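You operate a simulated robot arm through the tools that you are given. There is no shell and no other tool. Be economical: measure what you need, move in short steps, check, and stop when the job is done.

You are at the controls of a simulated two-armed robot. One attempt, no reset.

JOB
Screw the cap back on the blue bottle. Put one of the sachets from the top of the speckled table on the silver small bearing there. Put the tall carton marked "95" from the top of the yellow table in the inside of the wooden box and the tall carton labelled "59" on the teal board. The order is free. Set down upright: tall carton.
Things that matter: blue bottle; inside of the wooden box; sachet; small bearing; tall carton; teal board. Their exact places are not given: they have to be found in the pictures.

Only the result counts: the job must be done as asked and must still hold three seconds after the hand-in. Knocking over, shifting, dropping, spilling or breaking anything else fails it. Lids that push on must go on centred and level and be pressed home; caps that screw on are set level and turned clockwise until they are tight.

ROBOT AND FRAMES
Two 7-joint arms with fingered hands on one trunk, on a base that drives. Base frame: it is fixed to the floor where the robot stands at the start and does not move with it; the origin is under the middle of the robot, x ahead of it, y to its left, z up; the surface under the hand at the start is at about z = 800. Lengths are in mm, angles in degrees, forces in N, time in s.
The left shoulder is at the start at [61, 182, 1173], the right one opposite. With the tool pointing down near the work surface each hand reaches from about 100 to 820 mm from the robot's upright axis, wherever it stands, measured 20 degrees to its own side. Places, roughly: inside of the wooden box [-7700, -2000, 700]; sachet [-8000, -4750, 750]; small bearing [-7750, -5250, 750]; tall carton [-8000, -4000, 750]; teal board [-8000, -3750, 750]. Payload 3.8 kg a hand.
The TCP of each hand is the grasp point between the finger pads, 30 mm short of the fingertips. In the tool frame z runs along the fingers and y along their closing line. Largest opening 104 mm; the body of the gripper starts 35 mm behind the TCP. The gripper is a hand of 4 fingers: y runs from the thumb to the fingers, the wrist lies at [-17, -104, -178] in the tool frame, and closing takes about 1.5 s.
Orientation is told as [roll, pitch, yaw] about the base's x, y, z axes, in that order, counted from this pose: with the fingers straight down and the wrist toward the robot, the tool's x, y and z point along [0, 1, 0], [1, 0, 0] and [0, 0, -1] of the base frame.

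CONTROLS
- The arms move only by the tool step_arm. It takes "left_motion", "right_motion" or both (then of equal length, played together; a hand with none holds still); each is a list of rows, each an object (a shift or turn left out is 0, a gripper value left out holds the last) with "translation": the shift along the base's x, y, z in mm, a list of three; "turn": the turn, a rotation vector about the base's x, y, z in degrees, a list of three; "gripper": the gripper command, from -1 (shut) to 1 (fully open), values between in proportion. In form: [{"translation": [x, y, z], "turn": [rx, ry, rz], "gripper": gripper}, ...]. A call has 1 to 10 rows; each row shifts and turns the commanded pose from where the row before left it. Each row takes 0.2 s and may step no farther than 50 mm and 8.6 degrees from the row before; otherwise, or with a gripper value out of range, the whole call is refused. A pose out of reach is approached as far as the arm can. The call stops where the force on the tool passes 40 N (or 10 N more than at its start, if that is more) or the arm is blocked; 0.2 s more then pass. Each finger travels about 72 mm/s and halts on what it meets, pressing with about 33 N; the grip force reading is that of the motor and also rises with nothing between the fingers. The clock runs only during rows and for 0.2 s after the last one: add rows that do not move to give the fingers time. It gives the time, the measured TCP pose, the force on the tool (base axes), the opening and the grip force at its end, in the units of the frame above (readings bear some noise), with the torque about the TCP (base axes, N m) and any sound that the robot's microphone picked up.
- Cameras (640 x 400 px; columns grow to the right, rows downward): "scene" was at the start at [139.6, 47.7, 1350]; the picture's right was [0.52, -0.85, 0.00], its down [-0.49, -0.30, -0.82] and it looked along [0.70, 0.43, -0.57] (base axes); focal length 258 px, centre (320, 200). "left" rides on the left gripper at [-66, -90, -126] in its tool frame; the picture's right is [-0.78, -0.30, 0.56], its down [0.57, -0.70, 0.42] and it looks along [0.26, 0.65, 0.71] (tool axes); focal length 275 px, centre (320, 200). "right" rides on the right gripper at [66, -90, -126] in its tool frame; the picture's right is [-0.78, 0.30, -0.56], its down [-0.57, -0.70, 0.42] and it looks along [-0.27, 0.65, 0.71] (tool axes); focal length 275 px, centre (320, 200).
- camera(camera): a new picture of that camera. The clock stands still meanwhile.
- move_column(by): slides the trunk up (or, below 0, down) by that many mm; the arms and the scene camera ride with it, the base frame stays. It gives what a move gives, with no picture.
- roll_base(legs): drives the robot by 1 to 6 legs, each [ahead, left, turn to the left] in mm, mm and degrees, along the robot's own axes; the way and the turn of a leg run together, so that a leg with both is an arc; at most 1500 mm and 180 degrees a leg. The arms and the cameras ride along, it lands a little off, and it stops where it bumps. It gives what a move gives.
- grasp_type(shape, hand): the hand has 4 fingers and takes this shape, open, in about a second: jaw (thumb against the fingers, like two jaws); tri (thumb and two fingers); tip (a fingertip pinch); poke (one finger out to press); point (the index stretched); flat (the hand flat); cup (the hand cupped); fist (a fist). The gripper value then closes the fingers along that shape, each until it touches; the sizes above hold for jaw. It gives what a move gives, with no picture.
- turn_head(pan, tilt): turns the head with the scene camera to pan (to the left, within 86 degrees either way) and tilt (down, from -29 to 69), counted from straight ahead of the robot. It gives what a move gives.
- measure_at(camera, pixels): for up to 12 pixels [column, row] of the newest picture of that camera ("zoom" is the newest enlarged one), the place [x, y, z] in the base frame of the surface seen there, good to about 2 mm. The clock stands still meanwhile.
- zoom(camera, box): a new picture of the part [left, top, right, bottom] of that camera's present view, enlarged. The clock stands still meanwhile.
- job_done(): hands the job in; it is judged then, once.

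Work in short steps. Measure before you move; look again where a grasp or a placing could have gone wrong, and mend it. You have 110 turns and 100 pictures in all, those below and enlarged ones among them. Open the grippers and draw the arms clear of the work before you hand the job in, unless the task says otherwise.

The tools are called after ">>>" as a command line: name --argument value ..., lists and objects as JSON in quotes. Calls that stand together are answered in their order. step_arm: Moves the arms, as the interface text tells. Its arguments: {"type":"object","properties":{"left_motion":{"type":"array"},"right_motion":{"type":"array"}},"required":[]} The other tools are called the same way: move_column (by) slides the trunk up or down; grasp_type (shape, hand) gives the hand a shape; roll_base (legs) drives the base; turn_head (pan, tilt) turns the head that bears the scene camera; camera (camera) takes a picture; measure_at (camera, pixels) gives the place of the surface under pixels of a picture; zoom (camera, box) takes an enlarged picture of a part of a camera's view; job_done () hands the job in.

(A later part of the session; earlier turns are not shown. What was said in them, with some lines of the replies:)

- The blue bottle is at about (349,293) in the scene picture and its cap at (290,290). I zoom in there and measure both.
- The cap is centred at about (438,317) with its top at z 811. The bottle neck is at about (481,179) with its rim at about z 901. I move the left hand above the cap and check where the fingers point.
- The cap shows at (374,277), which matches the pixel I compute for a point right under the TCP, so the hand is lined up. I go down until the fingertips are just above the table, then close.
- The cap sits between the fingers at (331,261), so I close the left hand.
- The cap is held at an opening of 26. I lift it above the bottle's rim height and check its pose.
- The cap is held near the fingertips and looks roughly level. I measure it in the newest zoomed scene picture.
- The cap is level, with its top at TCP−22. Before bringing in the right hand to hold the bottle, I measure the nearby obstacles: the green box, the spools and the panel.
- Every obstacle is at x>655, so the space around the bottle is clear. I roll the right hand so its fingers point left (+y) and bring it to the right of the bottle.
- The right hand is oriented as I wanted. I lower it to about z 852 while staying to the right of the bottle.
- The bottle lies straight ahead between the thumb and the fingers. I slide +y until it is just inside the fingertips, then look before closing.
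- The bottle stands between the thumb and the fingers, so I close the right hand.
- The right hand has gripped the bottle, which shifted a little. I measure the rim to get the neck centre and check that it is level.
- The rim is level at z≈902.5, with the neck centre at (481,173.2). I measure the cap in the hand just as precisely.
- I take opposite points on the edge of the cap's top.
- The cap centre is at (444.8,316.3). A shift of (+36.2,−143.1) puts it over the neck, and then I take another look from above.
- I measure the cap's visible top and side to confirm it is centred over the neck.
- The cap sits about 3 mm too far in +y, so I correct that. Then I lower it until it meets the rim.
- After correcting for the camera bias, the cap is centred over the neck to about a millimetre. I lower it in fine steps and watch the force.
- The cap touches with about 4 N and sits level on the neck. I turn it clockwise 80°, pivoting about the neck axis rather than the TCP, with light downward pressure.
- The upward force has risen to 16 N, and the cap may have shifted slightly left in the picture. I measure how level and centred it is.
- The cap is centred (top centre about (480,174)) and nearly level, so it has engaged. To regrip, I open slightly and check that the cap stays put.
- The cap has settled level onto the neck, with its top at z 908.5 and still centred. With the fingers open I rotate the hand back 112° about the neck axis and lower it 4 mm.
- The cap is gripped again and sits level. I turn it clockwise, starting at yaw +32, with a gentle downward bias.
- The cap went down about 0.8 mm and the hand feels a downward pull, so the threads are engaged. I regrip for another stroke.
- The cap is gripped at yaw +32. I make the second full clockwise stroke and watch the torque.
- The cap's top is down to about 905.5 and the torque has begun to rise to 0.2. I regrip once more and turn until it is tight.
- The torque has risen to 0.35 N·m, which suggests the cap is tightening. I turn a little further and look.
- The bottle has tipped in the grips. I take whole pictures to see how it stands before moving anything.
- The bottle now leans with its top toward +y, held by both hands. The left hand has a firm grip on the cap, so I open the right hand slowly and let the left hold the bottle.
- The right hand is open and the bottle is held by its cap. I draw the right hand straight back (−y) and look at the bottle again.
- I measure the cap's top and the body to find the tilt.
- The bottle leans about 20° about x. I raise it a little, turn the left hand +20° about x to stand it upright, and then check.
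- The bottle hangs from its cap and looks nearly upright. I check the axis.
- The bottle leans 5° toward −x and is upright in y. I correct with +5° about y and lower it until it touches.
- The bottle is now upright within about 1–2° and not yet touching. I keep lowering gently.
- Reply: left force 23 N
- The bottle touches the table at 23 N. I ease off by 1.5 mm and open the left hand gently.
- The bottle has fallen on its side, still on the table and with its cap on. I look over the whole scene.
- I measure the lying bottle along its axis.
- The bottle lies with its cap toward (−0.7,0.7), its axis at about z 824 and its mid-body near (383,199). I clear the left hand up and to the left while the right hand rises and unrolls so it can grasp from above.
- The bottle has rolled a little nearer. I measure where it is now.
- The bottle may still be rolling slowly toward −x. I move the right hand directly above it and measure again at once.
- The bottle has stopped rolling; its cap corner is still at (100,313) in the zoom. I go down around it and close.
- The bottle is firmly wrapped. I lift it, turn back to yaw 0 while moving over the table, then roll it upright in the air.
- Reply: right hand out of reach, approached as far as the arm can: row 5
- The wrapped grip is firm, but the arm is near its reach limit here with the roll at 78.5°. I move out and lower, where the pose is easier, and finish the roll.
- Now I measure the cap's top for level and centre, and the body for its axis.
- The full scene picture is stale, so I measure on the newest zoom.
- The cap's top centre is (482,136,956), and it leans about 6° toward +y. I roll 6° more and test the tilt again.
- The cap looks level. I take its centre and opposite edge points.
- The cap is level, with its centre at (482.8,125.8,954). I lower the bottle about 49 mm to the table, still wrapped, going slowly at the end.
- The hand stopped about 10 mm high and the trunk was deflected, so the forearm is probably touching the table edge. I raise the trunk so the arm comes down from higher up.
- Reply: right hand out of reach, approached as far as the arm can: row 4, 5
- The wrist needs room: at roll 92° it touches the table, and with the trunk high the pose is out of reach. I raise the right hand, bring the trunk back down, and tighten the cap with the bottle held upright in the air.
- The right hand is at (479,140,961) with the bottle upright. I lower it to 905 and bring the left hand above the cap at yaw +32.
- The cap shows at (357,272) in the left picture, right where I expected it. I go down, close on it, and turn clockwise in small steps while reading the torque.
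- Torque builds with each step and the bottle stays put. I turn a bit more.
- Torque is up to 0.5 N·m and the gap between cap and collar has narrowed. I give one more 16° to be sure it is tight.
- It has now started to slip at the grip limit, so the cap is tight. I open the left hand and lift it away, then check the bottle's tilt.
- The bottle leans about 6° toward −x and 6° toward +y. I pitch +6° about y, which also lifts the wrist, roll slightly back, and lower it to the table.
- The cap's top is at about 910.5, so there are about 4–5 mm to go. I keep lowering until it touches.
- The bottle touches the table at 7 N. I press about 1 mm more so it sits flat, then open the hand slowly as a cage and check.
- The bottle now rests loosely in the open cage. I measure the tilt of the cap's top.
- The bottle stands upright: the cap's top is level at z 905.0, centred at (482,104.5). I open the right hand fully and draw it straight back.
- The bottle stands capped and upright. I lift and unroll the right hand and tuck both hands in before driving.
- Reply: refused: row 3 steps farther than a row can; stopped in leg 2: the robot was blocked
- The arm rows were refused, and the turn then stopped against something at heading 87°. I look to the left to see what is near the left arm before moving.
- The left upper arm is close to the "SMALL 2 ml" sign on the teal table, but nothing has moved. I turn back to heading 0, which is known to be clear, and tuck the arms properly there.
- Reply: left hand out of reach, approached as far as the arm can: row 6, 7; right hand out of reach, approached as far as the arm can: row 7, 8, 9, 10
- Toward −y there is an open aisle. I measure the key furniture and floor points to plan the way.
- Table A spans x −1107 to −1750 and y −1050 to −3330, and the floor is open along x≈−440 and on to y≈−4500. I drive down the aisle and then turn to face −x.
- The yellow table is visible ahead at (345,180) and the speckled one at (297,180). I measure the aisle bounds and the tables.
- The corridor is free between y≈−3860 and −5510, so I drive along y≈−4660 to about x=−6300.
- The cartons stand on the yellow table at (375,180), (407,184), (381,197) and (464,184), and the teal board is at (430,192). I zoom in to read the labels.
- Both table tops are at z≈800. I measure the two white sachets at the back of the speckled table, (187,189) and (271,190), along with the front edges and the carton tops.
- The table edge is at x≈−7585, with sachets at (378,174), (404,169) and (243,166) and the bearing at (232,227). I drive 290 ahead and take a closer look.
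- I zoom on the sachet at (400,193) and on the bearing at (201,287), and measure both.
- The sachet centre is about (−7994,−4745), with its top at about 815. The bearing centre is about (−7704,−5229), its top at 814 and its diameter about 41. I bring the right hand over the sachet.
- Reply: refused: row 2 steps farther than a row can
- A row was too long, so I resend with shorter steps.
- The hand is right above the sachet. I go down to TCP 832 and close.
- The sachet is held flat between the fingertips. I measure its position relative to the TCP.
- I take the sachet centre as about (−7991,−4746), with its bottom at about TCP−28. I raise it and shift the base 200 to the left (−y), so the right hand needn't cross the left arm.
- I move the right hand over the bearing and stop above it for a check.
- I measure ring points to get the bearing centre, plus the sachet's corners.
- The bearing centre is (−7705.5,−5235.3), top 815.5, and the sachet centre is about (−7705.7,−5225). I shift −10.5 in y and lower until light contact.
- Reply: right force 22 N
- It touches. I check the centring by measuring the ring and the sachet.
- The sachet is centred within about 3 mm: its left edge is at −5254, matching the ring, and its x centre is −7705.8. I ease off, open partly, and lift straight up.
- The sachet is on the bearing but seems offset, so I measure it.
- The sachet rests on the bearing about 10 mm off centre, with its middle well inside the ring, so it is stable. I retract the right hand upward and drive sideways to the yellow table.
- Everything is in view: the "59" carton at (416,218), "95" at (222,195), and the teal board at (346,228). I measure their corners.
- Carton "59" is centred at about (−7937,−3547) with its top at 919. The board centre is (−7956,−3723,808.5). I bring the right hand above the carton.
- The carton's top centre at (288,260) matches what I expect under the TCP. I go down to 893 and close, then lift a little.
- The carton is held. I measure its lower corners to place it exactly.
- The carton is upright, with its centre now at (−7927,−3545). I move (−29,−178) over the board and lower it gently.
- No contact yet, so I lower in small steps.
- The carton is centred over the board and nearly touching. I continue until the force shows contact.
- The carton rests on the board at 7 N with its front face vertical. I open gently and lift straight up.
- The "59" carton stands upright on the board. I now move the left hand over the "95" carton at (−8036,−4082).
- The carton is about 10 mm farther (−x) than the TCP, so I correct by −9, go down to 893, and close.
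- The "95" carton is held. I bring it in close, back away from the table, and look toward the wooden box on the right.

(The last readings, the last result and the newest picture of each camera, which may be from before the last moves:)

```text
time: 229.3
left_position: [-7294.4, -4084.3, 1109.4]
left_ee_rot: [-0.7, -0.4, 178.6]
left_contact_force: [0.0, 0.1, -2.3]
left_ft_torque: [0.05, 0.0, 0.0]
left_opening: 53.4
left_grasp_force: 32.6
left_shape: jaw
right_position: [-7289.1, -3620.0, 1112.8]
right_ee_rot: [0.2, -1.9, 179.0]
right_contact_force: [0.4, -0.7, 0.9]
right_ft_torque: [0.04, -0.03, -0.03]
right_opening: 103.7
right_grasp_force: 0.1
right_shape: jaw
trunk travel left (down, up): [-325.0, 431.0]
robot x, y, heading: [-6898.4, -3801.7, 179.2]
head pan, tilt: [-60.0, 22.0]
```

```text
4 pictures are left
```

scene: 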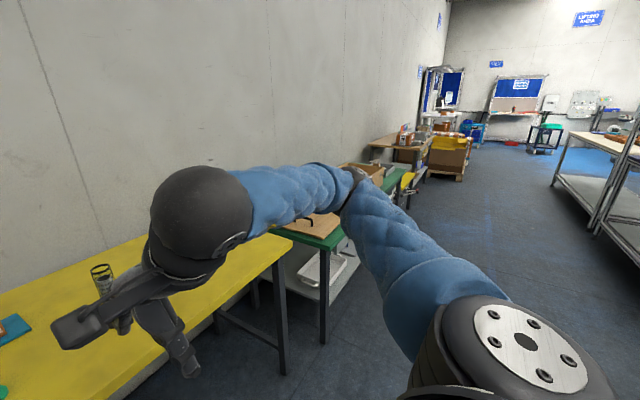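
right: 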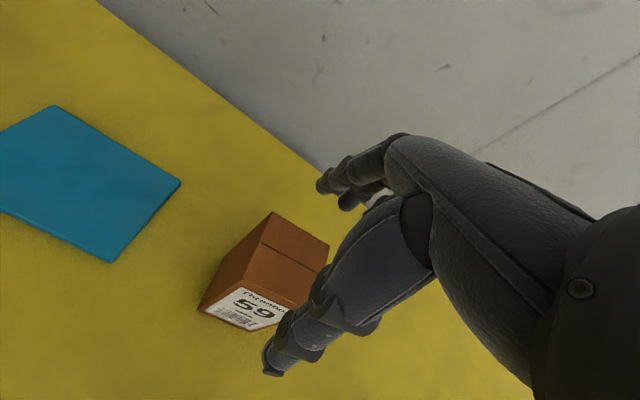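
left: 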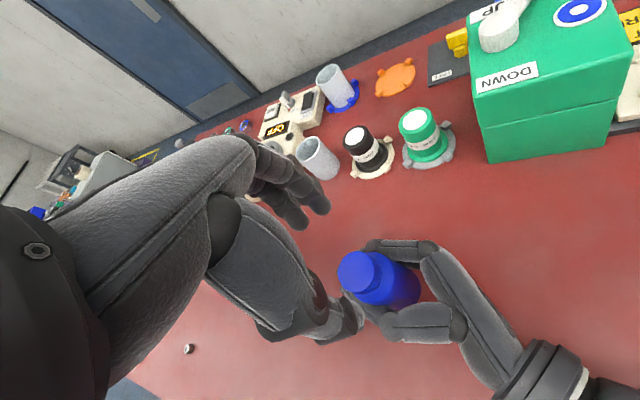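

A green table continues to the right, and there is an open wood-coloured box at about (365,175). I measure it, the table edges and the aisle limits.

>>> measure_at --camera "scene" --pixels '[[366, 170], [375, 182], [382, 172], [355, 166], [395, 190], [325, 250], [345, 240], [405, 178], [440, 180], [555, 185], [600, 225], [430, 170]]'

>>> zoom --camera "scene" --box '[310, 130, 470, 230]'

>>> measure_at --camera "zoom" --pixels '[[180, 145], [240, 170], [285, 165], [200, 170], [285, 200], [390, 200], [420, 180], [480, 150], [540, 140], [370, 110], [310, 150], [260, 190]]'

```text
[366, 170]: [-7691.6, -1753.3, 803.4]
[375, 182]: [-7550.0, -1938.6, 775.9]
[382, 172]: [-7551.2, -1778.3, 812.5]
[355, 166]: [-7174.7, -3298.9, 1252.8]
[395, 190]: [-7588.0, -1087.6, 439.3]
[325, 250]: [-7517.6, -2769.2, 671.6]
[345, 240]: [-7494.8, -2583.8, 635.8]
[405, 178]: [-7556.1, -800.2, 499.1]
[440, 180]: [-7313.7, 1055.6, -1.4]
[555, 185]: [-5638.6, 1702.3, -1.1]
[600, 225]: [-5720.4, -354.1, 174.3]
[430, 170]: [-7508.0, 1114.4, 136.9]
```

```text
4.00 times, centred on (390, 180) of scene
```

zoom: 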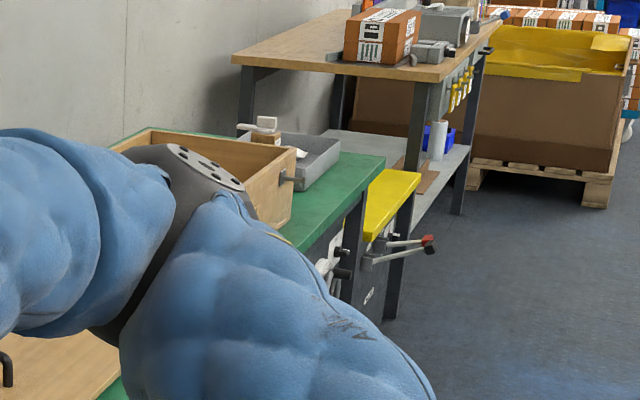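

```text
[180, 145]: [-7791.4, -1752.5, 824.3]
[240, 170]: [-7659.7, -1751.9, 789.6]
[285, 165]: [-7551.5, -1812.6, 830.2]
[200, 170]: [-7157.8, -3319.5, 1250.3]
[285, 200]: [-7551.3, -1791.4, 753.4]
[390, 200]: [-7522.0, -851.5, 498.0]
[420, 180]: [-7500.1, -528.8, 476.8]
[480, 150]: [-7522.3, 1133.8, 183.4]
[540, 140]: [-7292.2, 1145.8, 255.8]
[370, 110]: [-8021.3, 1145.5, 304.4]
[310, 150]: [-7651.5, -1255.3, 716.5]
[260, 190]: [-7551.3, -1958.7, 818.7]
```

The box's front wall is at x≈−7550, its right wall at y≈−1752, and its rim at z≈835. I drive sideways to y≈−1850 and look straight at it.

>>> roll_base --legs '[[0, -1000, 0.8], [0, -950, 0], [200, 0, 0]]'

>>> turn_head --pan 15 --tilt 42

>>> camera --camera "scene"

```text
time: 240.4
left_position: [-7497.3, -2115.8, 1108.5]
left_ee_rot: [-0.8, -0.4, 178.9]
left_contact_force: [0.4, -0.4, -3.7]
left_ft_torque: [0.02, -0.04, 0.0]
left_opening: 53.9
left_grasp_force: 33.3
left_shape: jaw
right_position: [-7494.9, -1652.0, 1111.6]
right_ee_rot: [0.1, -1.9, 179.4]
right_contact_force: [0.5, -1.0, -0.4]
right_ft_torque: [0.0, -0.03, 0.01]
right_opening: 103.9
right_grasp_force: 0.0
right_shape: jaw
trunk travel left (down, up): [-325.0, 431.0]
robot x, y, heading: [-7106.4, -1832.8, 180.0]
head pan, tilt: [-60.0, 22.0]
```

```text
time: 241.8
left_position: [-7496.4, -2115.5, 1109.7]
left_ee_rot: [-0.7, -0.4, 178.8]
left_contact_force: [-0.4, 0.9, -3.3]
left_ft_torque: [0.03, 0.02, 0.01]
left_opening: 53.5
left_grasp_force: 32.7
left_shape: jaw
right_position: [-7495.0, -1651.3, 1112.1]
right_ee_rot: [0.1, -2.1, 179.4]
right_contact_force: [0.5, 0.6, 0.0]
right_ft_torque: [0.0, 0.0, 0.02]
right_opening: 103.8
right_grasp_force: 0.0
right_shape: jaw
trunk travel left (down, up): [-325.0, 431.0]
robot x, y, heading: [-7101.7, -1831.2, 179.8]
head pan, tilt: [15.0, 42.0]
```

```text
2 pictures are left
```

scene: 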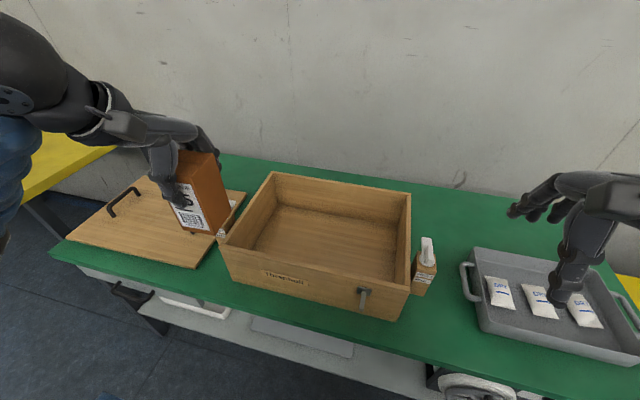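

The open box is empty. I measure its floor, the rims, and the held carton.

>>> measure_at --camera "scene" --pixels '[[330, 240], [285, 225], [380, 250], [310, 210], [370, 220], [275, 173], [409, 193], [219, 238], [405, 283], [265, 240], [360, 265], [330, 225]]'

>>> measure_at --camera "scene" --pixels '[[188, 230], [213, 232], [226, 210], [190, 200], [205, 190], [212, 215], [424, 245], [300, 310], [425, 290], [215, 160], [222, 180], [185, 225]]'

```text
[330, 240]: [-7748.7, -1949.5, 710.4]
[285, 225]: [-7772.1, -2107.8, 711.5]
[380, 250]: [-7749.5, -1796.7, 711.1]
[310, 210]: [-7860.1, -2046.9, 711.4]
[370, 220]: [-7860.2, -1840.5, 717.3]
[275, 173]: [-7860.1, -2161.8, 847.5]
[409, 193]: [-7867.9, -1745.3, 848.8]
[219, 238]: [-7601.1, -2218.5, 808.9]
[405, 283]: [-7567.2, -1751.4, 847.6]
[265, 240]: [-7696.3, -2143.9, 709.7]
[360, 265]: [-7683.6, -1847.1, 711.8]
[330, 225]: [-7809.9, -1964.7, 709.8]
```

```text
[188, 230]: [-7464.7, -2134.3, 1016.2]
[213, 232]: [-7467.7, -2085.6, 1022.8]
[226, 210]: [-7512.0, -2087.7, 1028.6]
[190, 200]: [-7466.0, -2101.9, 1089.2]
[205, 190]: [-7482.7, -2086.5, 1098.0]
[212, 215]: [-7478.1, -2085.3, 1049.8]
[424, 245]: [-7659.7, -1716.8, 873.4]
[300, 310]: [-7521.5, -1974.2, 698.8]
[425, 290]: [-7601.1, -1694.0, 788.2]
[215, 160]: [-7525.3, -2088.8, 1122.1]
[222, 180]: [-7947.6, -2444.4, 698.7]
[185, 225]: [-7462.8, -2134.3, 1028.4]
```

The box floor is at z 711, the interior spans x −7560 to −7860 and y −2160 to −1752, and the rim is at 848. I carry the carton over (−7730,−1960) and lower it.

>>> step_arm --left_motion '[{"translation": [-40, 25.5, 0]}, {"translation": [-40, 25.5, 0]}, {"translation": [-40, 25.5, 0]}, {"translation": [-40, 25.5, 0]}, {"translation": [-40, 25.5, 0]}, {"translation": [-40, 25.5, 0]}, {"translation": [0, 0, -40]}, {"translation": [0, 0, -45]}, {"translation": [0, 0, -45]}, {}]'

>>> step_arm --left_motion '[{"translation": [0, 0, -40]}, {"translation": [0, 0, -40]}, {"translation": [0, 0, -40]}, {"translation": [0, 0, -25]}, {"translation": [0, 0, -15]}, {}]'

```text
time: 244.0
left_position: [-7735.9, -1964.0, 978.2]
left_ee_rot: [-0.7, -0.5, 178.8]
left_contact_force: [0.2, 0.2, -3.1]
left_ft_torque: [0.03, 0.0, 0.02]
left_opening: 53.3
left_grasp_force: 32.7
left_shape: jaw
right_position: [-7494.2, -1651.2, 1113.8]
right_ee_rot: [0.2, -2.1, 179.4]
right_contact_force: [0.9, 0.5, -0.3]
right_ft_torque: [-0.01, -0.01, -0.02]
right_opening: 103.9
right_grasp_force: 0.1
right_shape: jaw
trunk travel left (down, up): [-325.0, 431.0]
robot x, y, heading: [-7104.8, -1830.7, 179.8]
head pan, tilt: [15.0, 42.0]
```

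```text
time: 245.4
left_position: [-7736.0, -1962.7, 817.9]
left_ee_rot: [-0.9, -0.4, 179.0]
left_contact_force: [-0.2, -0.5, -3.2]
left_ft_torque: [-0.02, -0.01, -0.02]
left_opening: 53.5
left_grasp_force: 33.4
left_shape: jaw
right_position: [-7495.3, -1651.5, 1112.1]
right_ee_rot: [0.2, -2.0, 179.4]
right_contact_force: [0.4, 0.2, -0.4]
right_ft_torque: [0.0, -0.01, 0.02]
right_opening: 103.7
right_grasp_force: 0.1
right_shape: jaw
trunk travel left (down, up): [-325.0, 431.0]
robot x, y, heading: [-7104.4, -1833.2, 179.9]
head pan, tilt: [15.0, 42.0]
```

The carton bottom should be about 11 mm above the box floor. I lower it finely until it touches.

>>> step_arm --left_motion '[{"translation": [0, 0, -4]}, {"translation": [0, 0, -3]}, {"translation": [0, 0, -2]}, {}]'

>>> step_arm --left_motion '[{"translation": [0, 0, -1]}, {"translation": [0, 0, -1]}, {}]'

```text
time: 246.4
left_position: [-7735.2, -1963.3, 810.0]
left_ee_rot: [-0.8, -0.4, 178.9]
left_contact_force: [0.3, 0.1, -3.8]
left_ft_torque: [0.04, -0.03, -0.02]
left_opening: 53.5
left_grasp_force: 33.1
left_shape: jaw
right_position: [-7494.1, -1652.0, 1112.6]
right_ee_rot: [0.3, -1.8, 179.4]
right_contact_force: [0.6, -0.3, -0.2]
right_ft_torque: [0.01, 0.0, -0.04]
right_opening: 104.0
right_grasp_force: 0.0
right_shape: jaw
trunk travel left (down, up): [-325.0, 431.0]
robot x, y, heading: [-7102.0, -1830.7, 179.8]
head pan, tilt: [15.0, 42.0]
```

```text
time: 247.2
left_position: [-7735.9, -1963.0, 808.3]
left_ee_rot: [-0.8, -0.3, 178.9]
left_contact_force: [0.2, -0.1, -3.0]
left_ft_torque: [-0.01, 0.0, -0.01]
left_opening: 53.4
left_grasp_force: 33.1
left_shape: jaw
right_position: [-7494.9, -1651.8, 1112.5]
right_ee_rot: [0.2, -1.9, 179.3]
right_contact_force: [0.7, -0.2, 0.3]
right_ft_torque: [0.01, -0.02, -0.01]
right_opening: 103.6
right_grasp_force: 0.1
right_shape: jaw
trunk travel left (down, up): [-325.0, 431.0]
robot x, y, heading: [-7103.3, -1829.2, 179.7]
head pan, tilt: [15.0, 42.0]
```

No contact yet, so I keep lowering.

>>> step_arm --left_motion '[{"translation": [0, 0, -1]}, {"translation": [0, 0, -1]}, {}]'

>>> step_arm --left_motion '[{"translation": [0, 0, -0.7]}, {"translation": [0, 0, -0.7]}, {}]'

```text
time: 248.0
left_position: [-7735.4, -1963.9, 805.7]
left_ee_rot: [-0.8, -0.4, 178.9]
left_contact_force: [0.4, 0.3, -2.7]
left_ft_torque: [-0.01, -0.04, 0.01]
left_opening: 53.6
left_grasp_force: 33.0
left_shape: jaw
right_position: [-7495.5, -1652.4, 1112.2]
right_ee_rot: [0.1, -1.9, 179.4]
right_contact_force: [-0.9, 0.3, -0.3]
right_ft_torque: [0.02, 0.0, 0.02]
right_opening: 103.9
right_grasp_force: 0.1
right_shape: jaw
trunk travel left (down, up): [-325.0, 431.0]
robot x, y, heading: [-7102.9, -1830.0, 180.2]
head pan, tilt: [15.0, 42.0]
```

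```text
time: 248.8
left_position: [-7736.1, -1961.9, 805.3]
left_ee_rot: [-0.8, -0.6, 178.9]
left_contact_force: [-0.6, 0.0, 3.3]
left_ft_torque: [0.0, -0.08, 0.02]
left_opening: 53.7
left_grasp_force: 32.9
left_shape: jaw
right_position: [-7494.9, -1652.0, 1111.9]
right_ee_rot: [0.2, -2.0, 179.3]
right_contact_force: [-0.6, -0.2, 0.0]
right_ft_torque: [0.0, 0.0, -0.03]
right_opening: 103.6
right_grasp_force: 0.1
right_shape: jaw
trunk travel left (down, up): [-325.0, 431.0]
robot x, y, heading: [-7102.6, -1829.8, 179.9]
head pan, tilt: [15.0, 42.0]
```

Contact: the force rose to +3.3 N. I open gently and lift straight up.

>>> step_arm --left_motion '[{"gripper": 0.15}, {"gripper": 0.3}, {"gripper": 0.6}, {"gripper": 1}, {"gripper": 1}, {"translation": [0, 0, 20]}, {"translation": [0, 0, 45]}, {"translation": [0, 0, 45]}, {"translation": [0, 0, 45]}, {"translation": [0, 0, 45]}]'

>>> step_arm --left_motion '[{"translation": [0, 0, 45]}, {"translation": [0, 0, 45]}, {"translation": [40, -25, 0]}, {"translation": [40, -25, 0]}, {"translation": [40, -25, 0]}, {"translation": [40, -25, 0]}, {"translation": [40, -25, 0]}]'

>>> camera --camera "scene"

```text
time: 251.0
left_position: [-7734.9, -1963.6, 1004.2]
left_ee_rot: [-0.7, -0.4, 178.9]
left_contact_force: [-0.1, -0.9, 0.1]
left_ft_torque: [0.0, -0.01, -0.02]
left_opening: 103.7
left_grasp_force: 0.1
left_shape: jaw
right_position: [-7494.5, -1651.7, 1111.1]
right_ee_rot: [0.1, -2.0, 179.5]
right_contact_force: [0.1, 0.1, 0.4]
right_ft_torque: [-0.06, 0.0, 0.01]
right_opening: 103.8
right_grasp_force: 0.0
right_shape: jaw
trunk travel left (down, up): [-325.0, 431.0]
robot x, y, heading: [-7103.5, -1828.3, 180.0]
head pan, tilt: [15.0, 42.0]
```

```text
time: 252.6
left_position: [-7534.4, -2088.1, 1094.2]
left_ee_rot: [-0.8, -0.4, 178.8]
left_contact_force: [-0.5, -0.2, -0.2]
left_ft_torque: [-0.01, 0.03, -0.03]
left_opening: 103.8
left_grasp_force: 0.1
left_shape: jaw
right_position: [-7493.3, -1652.7, 1112.1]
right_ee_rot: [0.1, -2.0, 179.5]
right_contact_force: [-0.2, 1.0, 0.1]
right_ft_torque: [-0.01, 0.02, 0.02]
right_opening: 103.7
right_grasp_force: 0.0
right_shape: jaw
trunk travel left (down, up): [-325.0, 431.0]
robot x, y, heading: [-7105.2, -1829.6, 180.0]
head pan, tilt: [15.0, 42.0]
```

```text
1 pictures are left
5 turns are left
```

scene: 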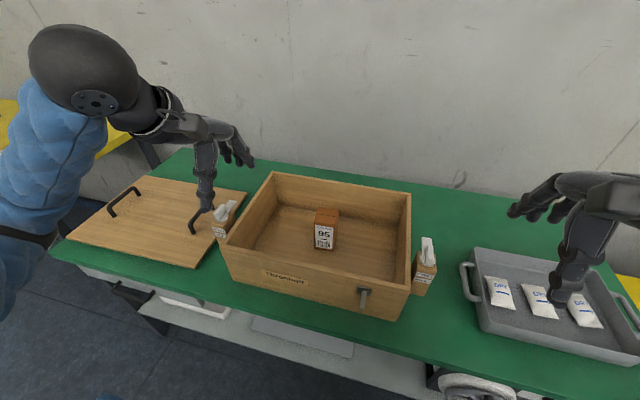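

The "95" carton stands upright in the wooden box, both hands are open and clear, and nothing else has moved. I hand in the job.

>>> job_done

```text
The job is handed in.
```

I finished all four parts and handed the job in. The bottle fell over once along the way, and the sachet sits slightly off centre.

- **Blue bottle:** the cap is screwed on tight and the bottle stands upright. While I was tightening it the bottle tipped onto its side; I stood it back up and finished tightening. It is about 75 mm from where it started.
- **Sachet:** it lies on the silver small bearing, about 10 mm off centre but well inside the ring.
- **"59" carton:** it stands upright on the teal board.
- **"95" carton:** it stands upright inside the wooden box.

While driving, the robot also bumped something by the teal table near the start. I saw nothing out of place there, but I only checked it in one picture.
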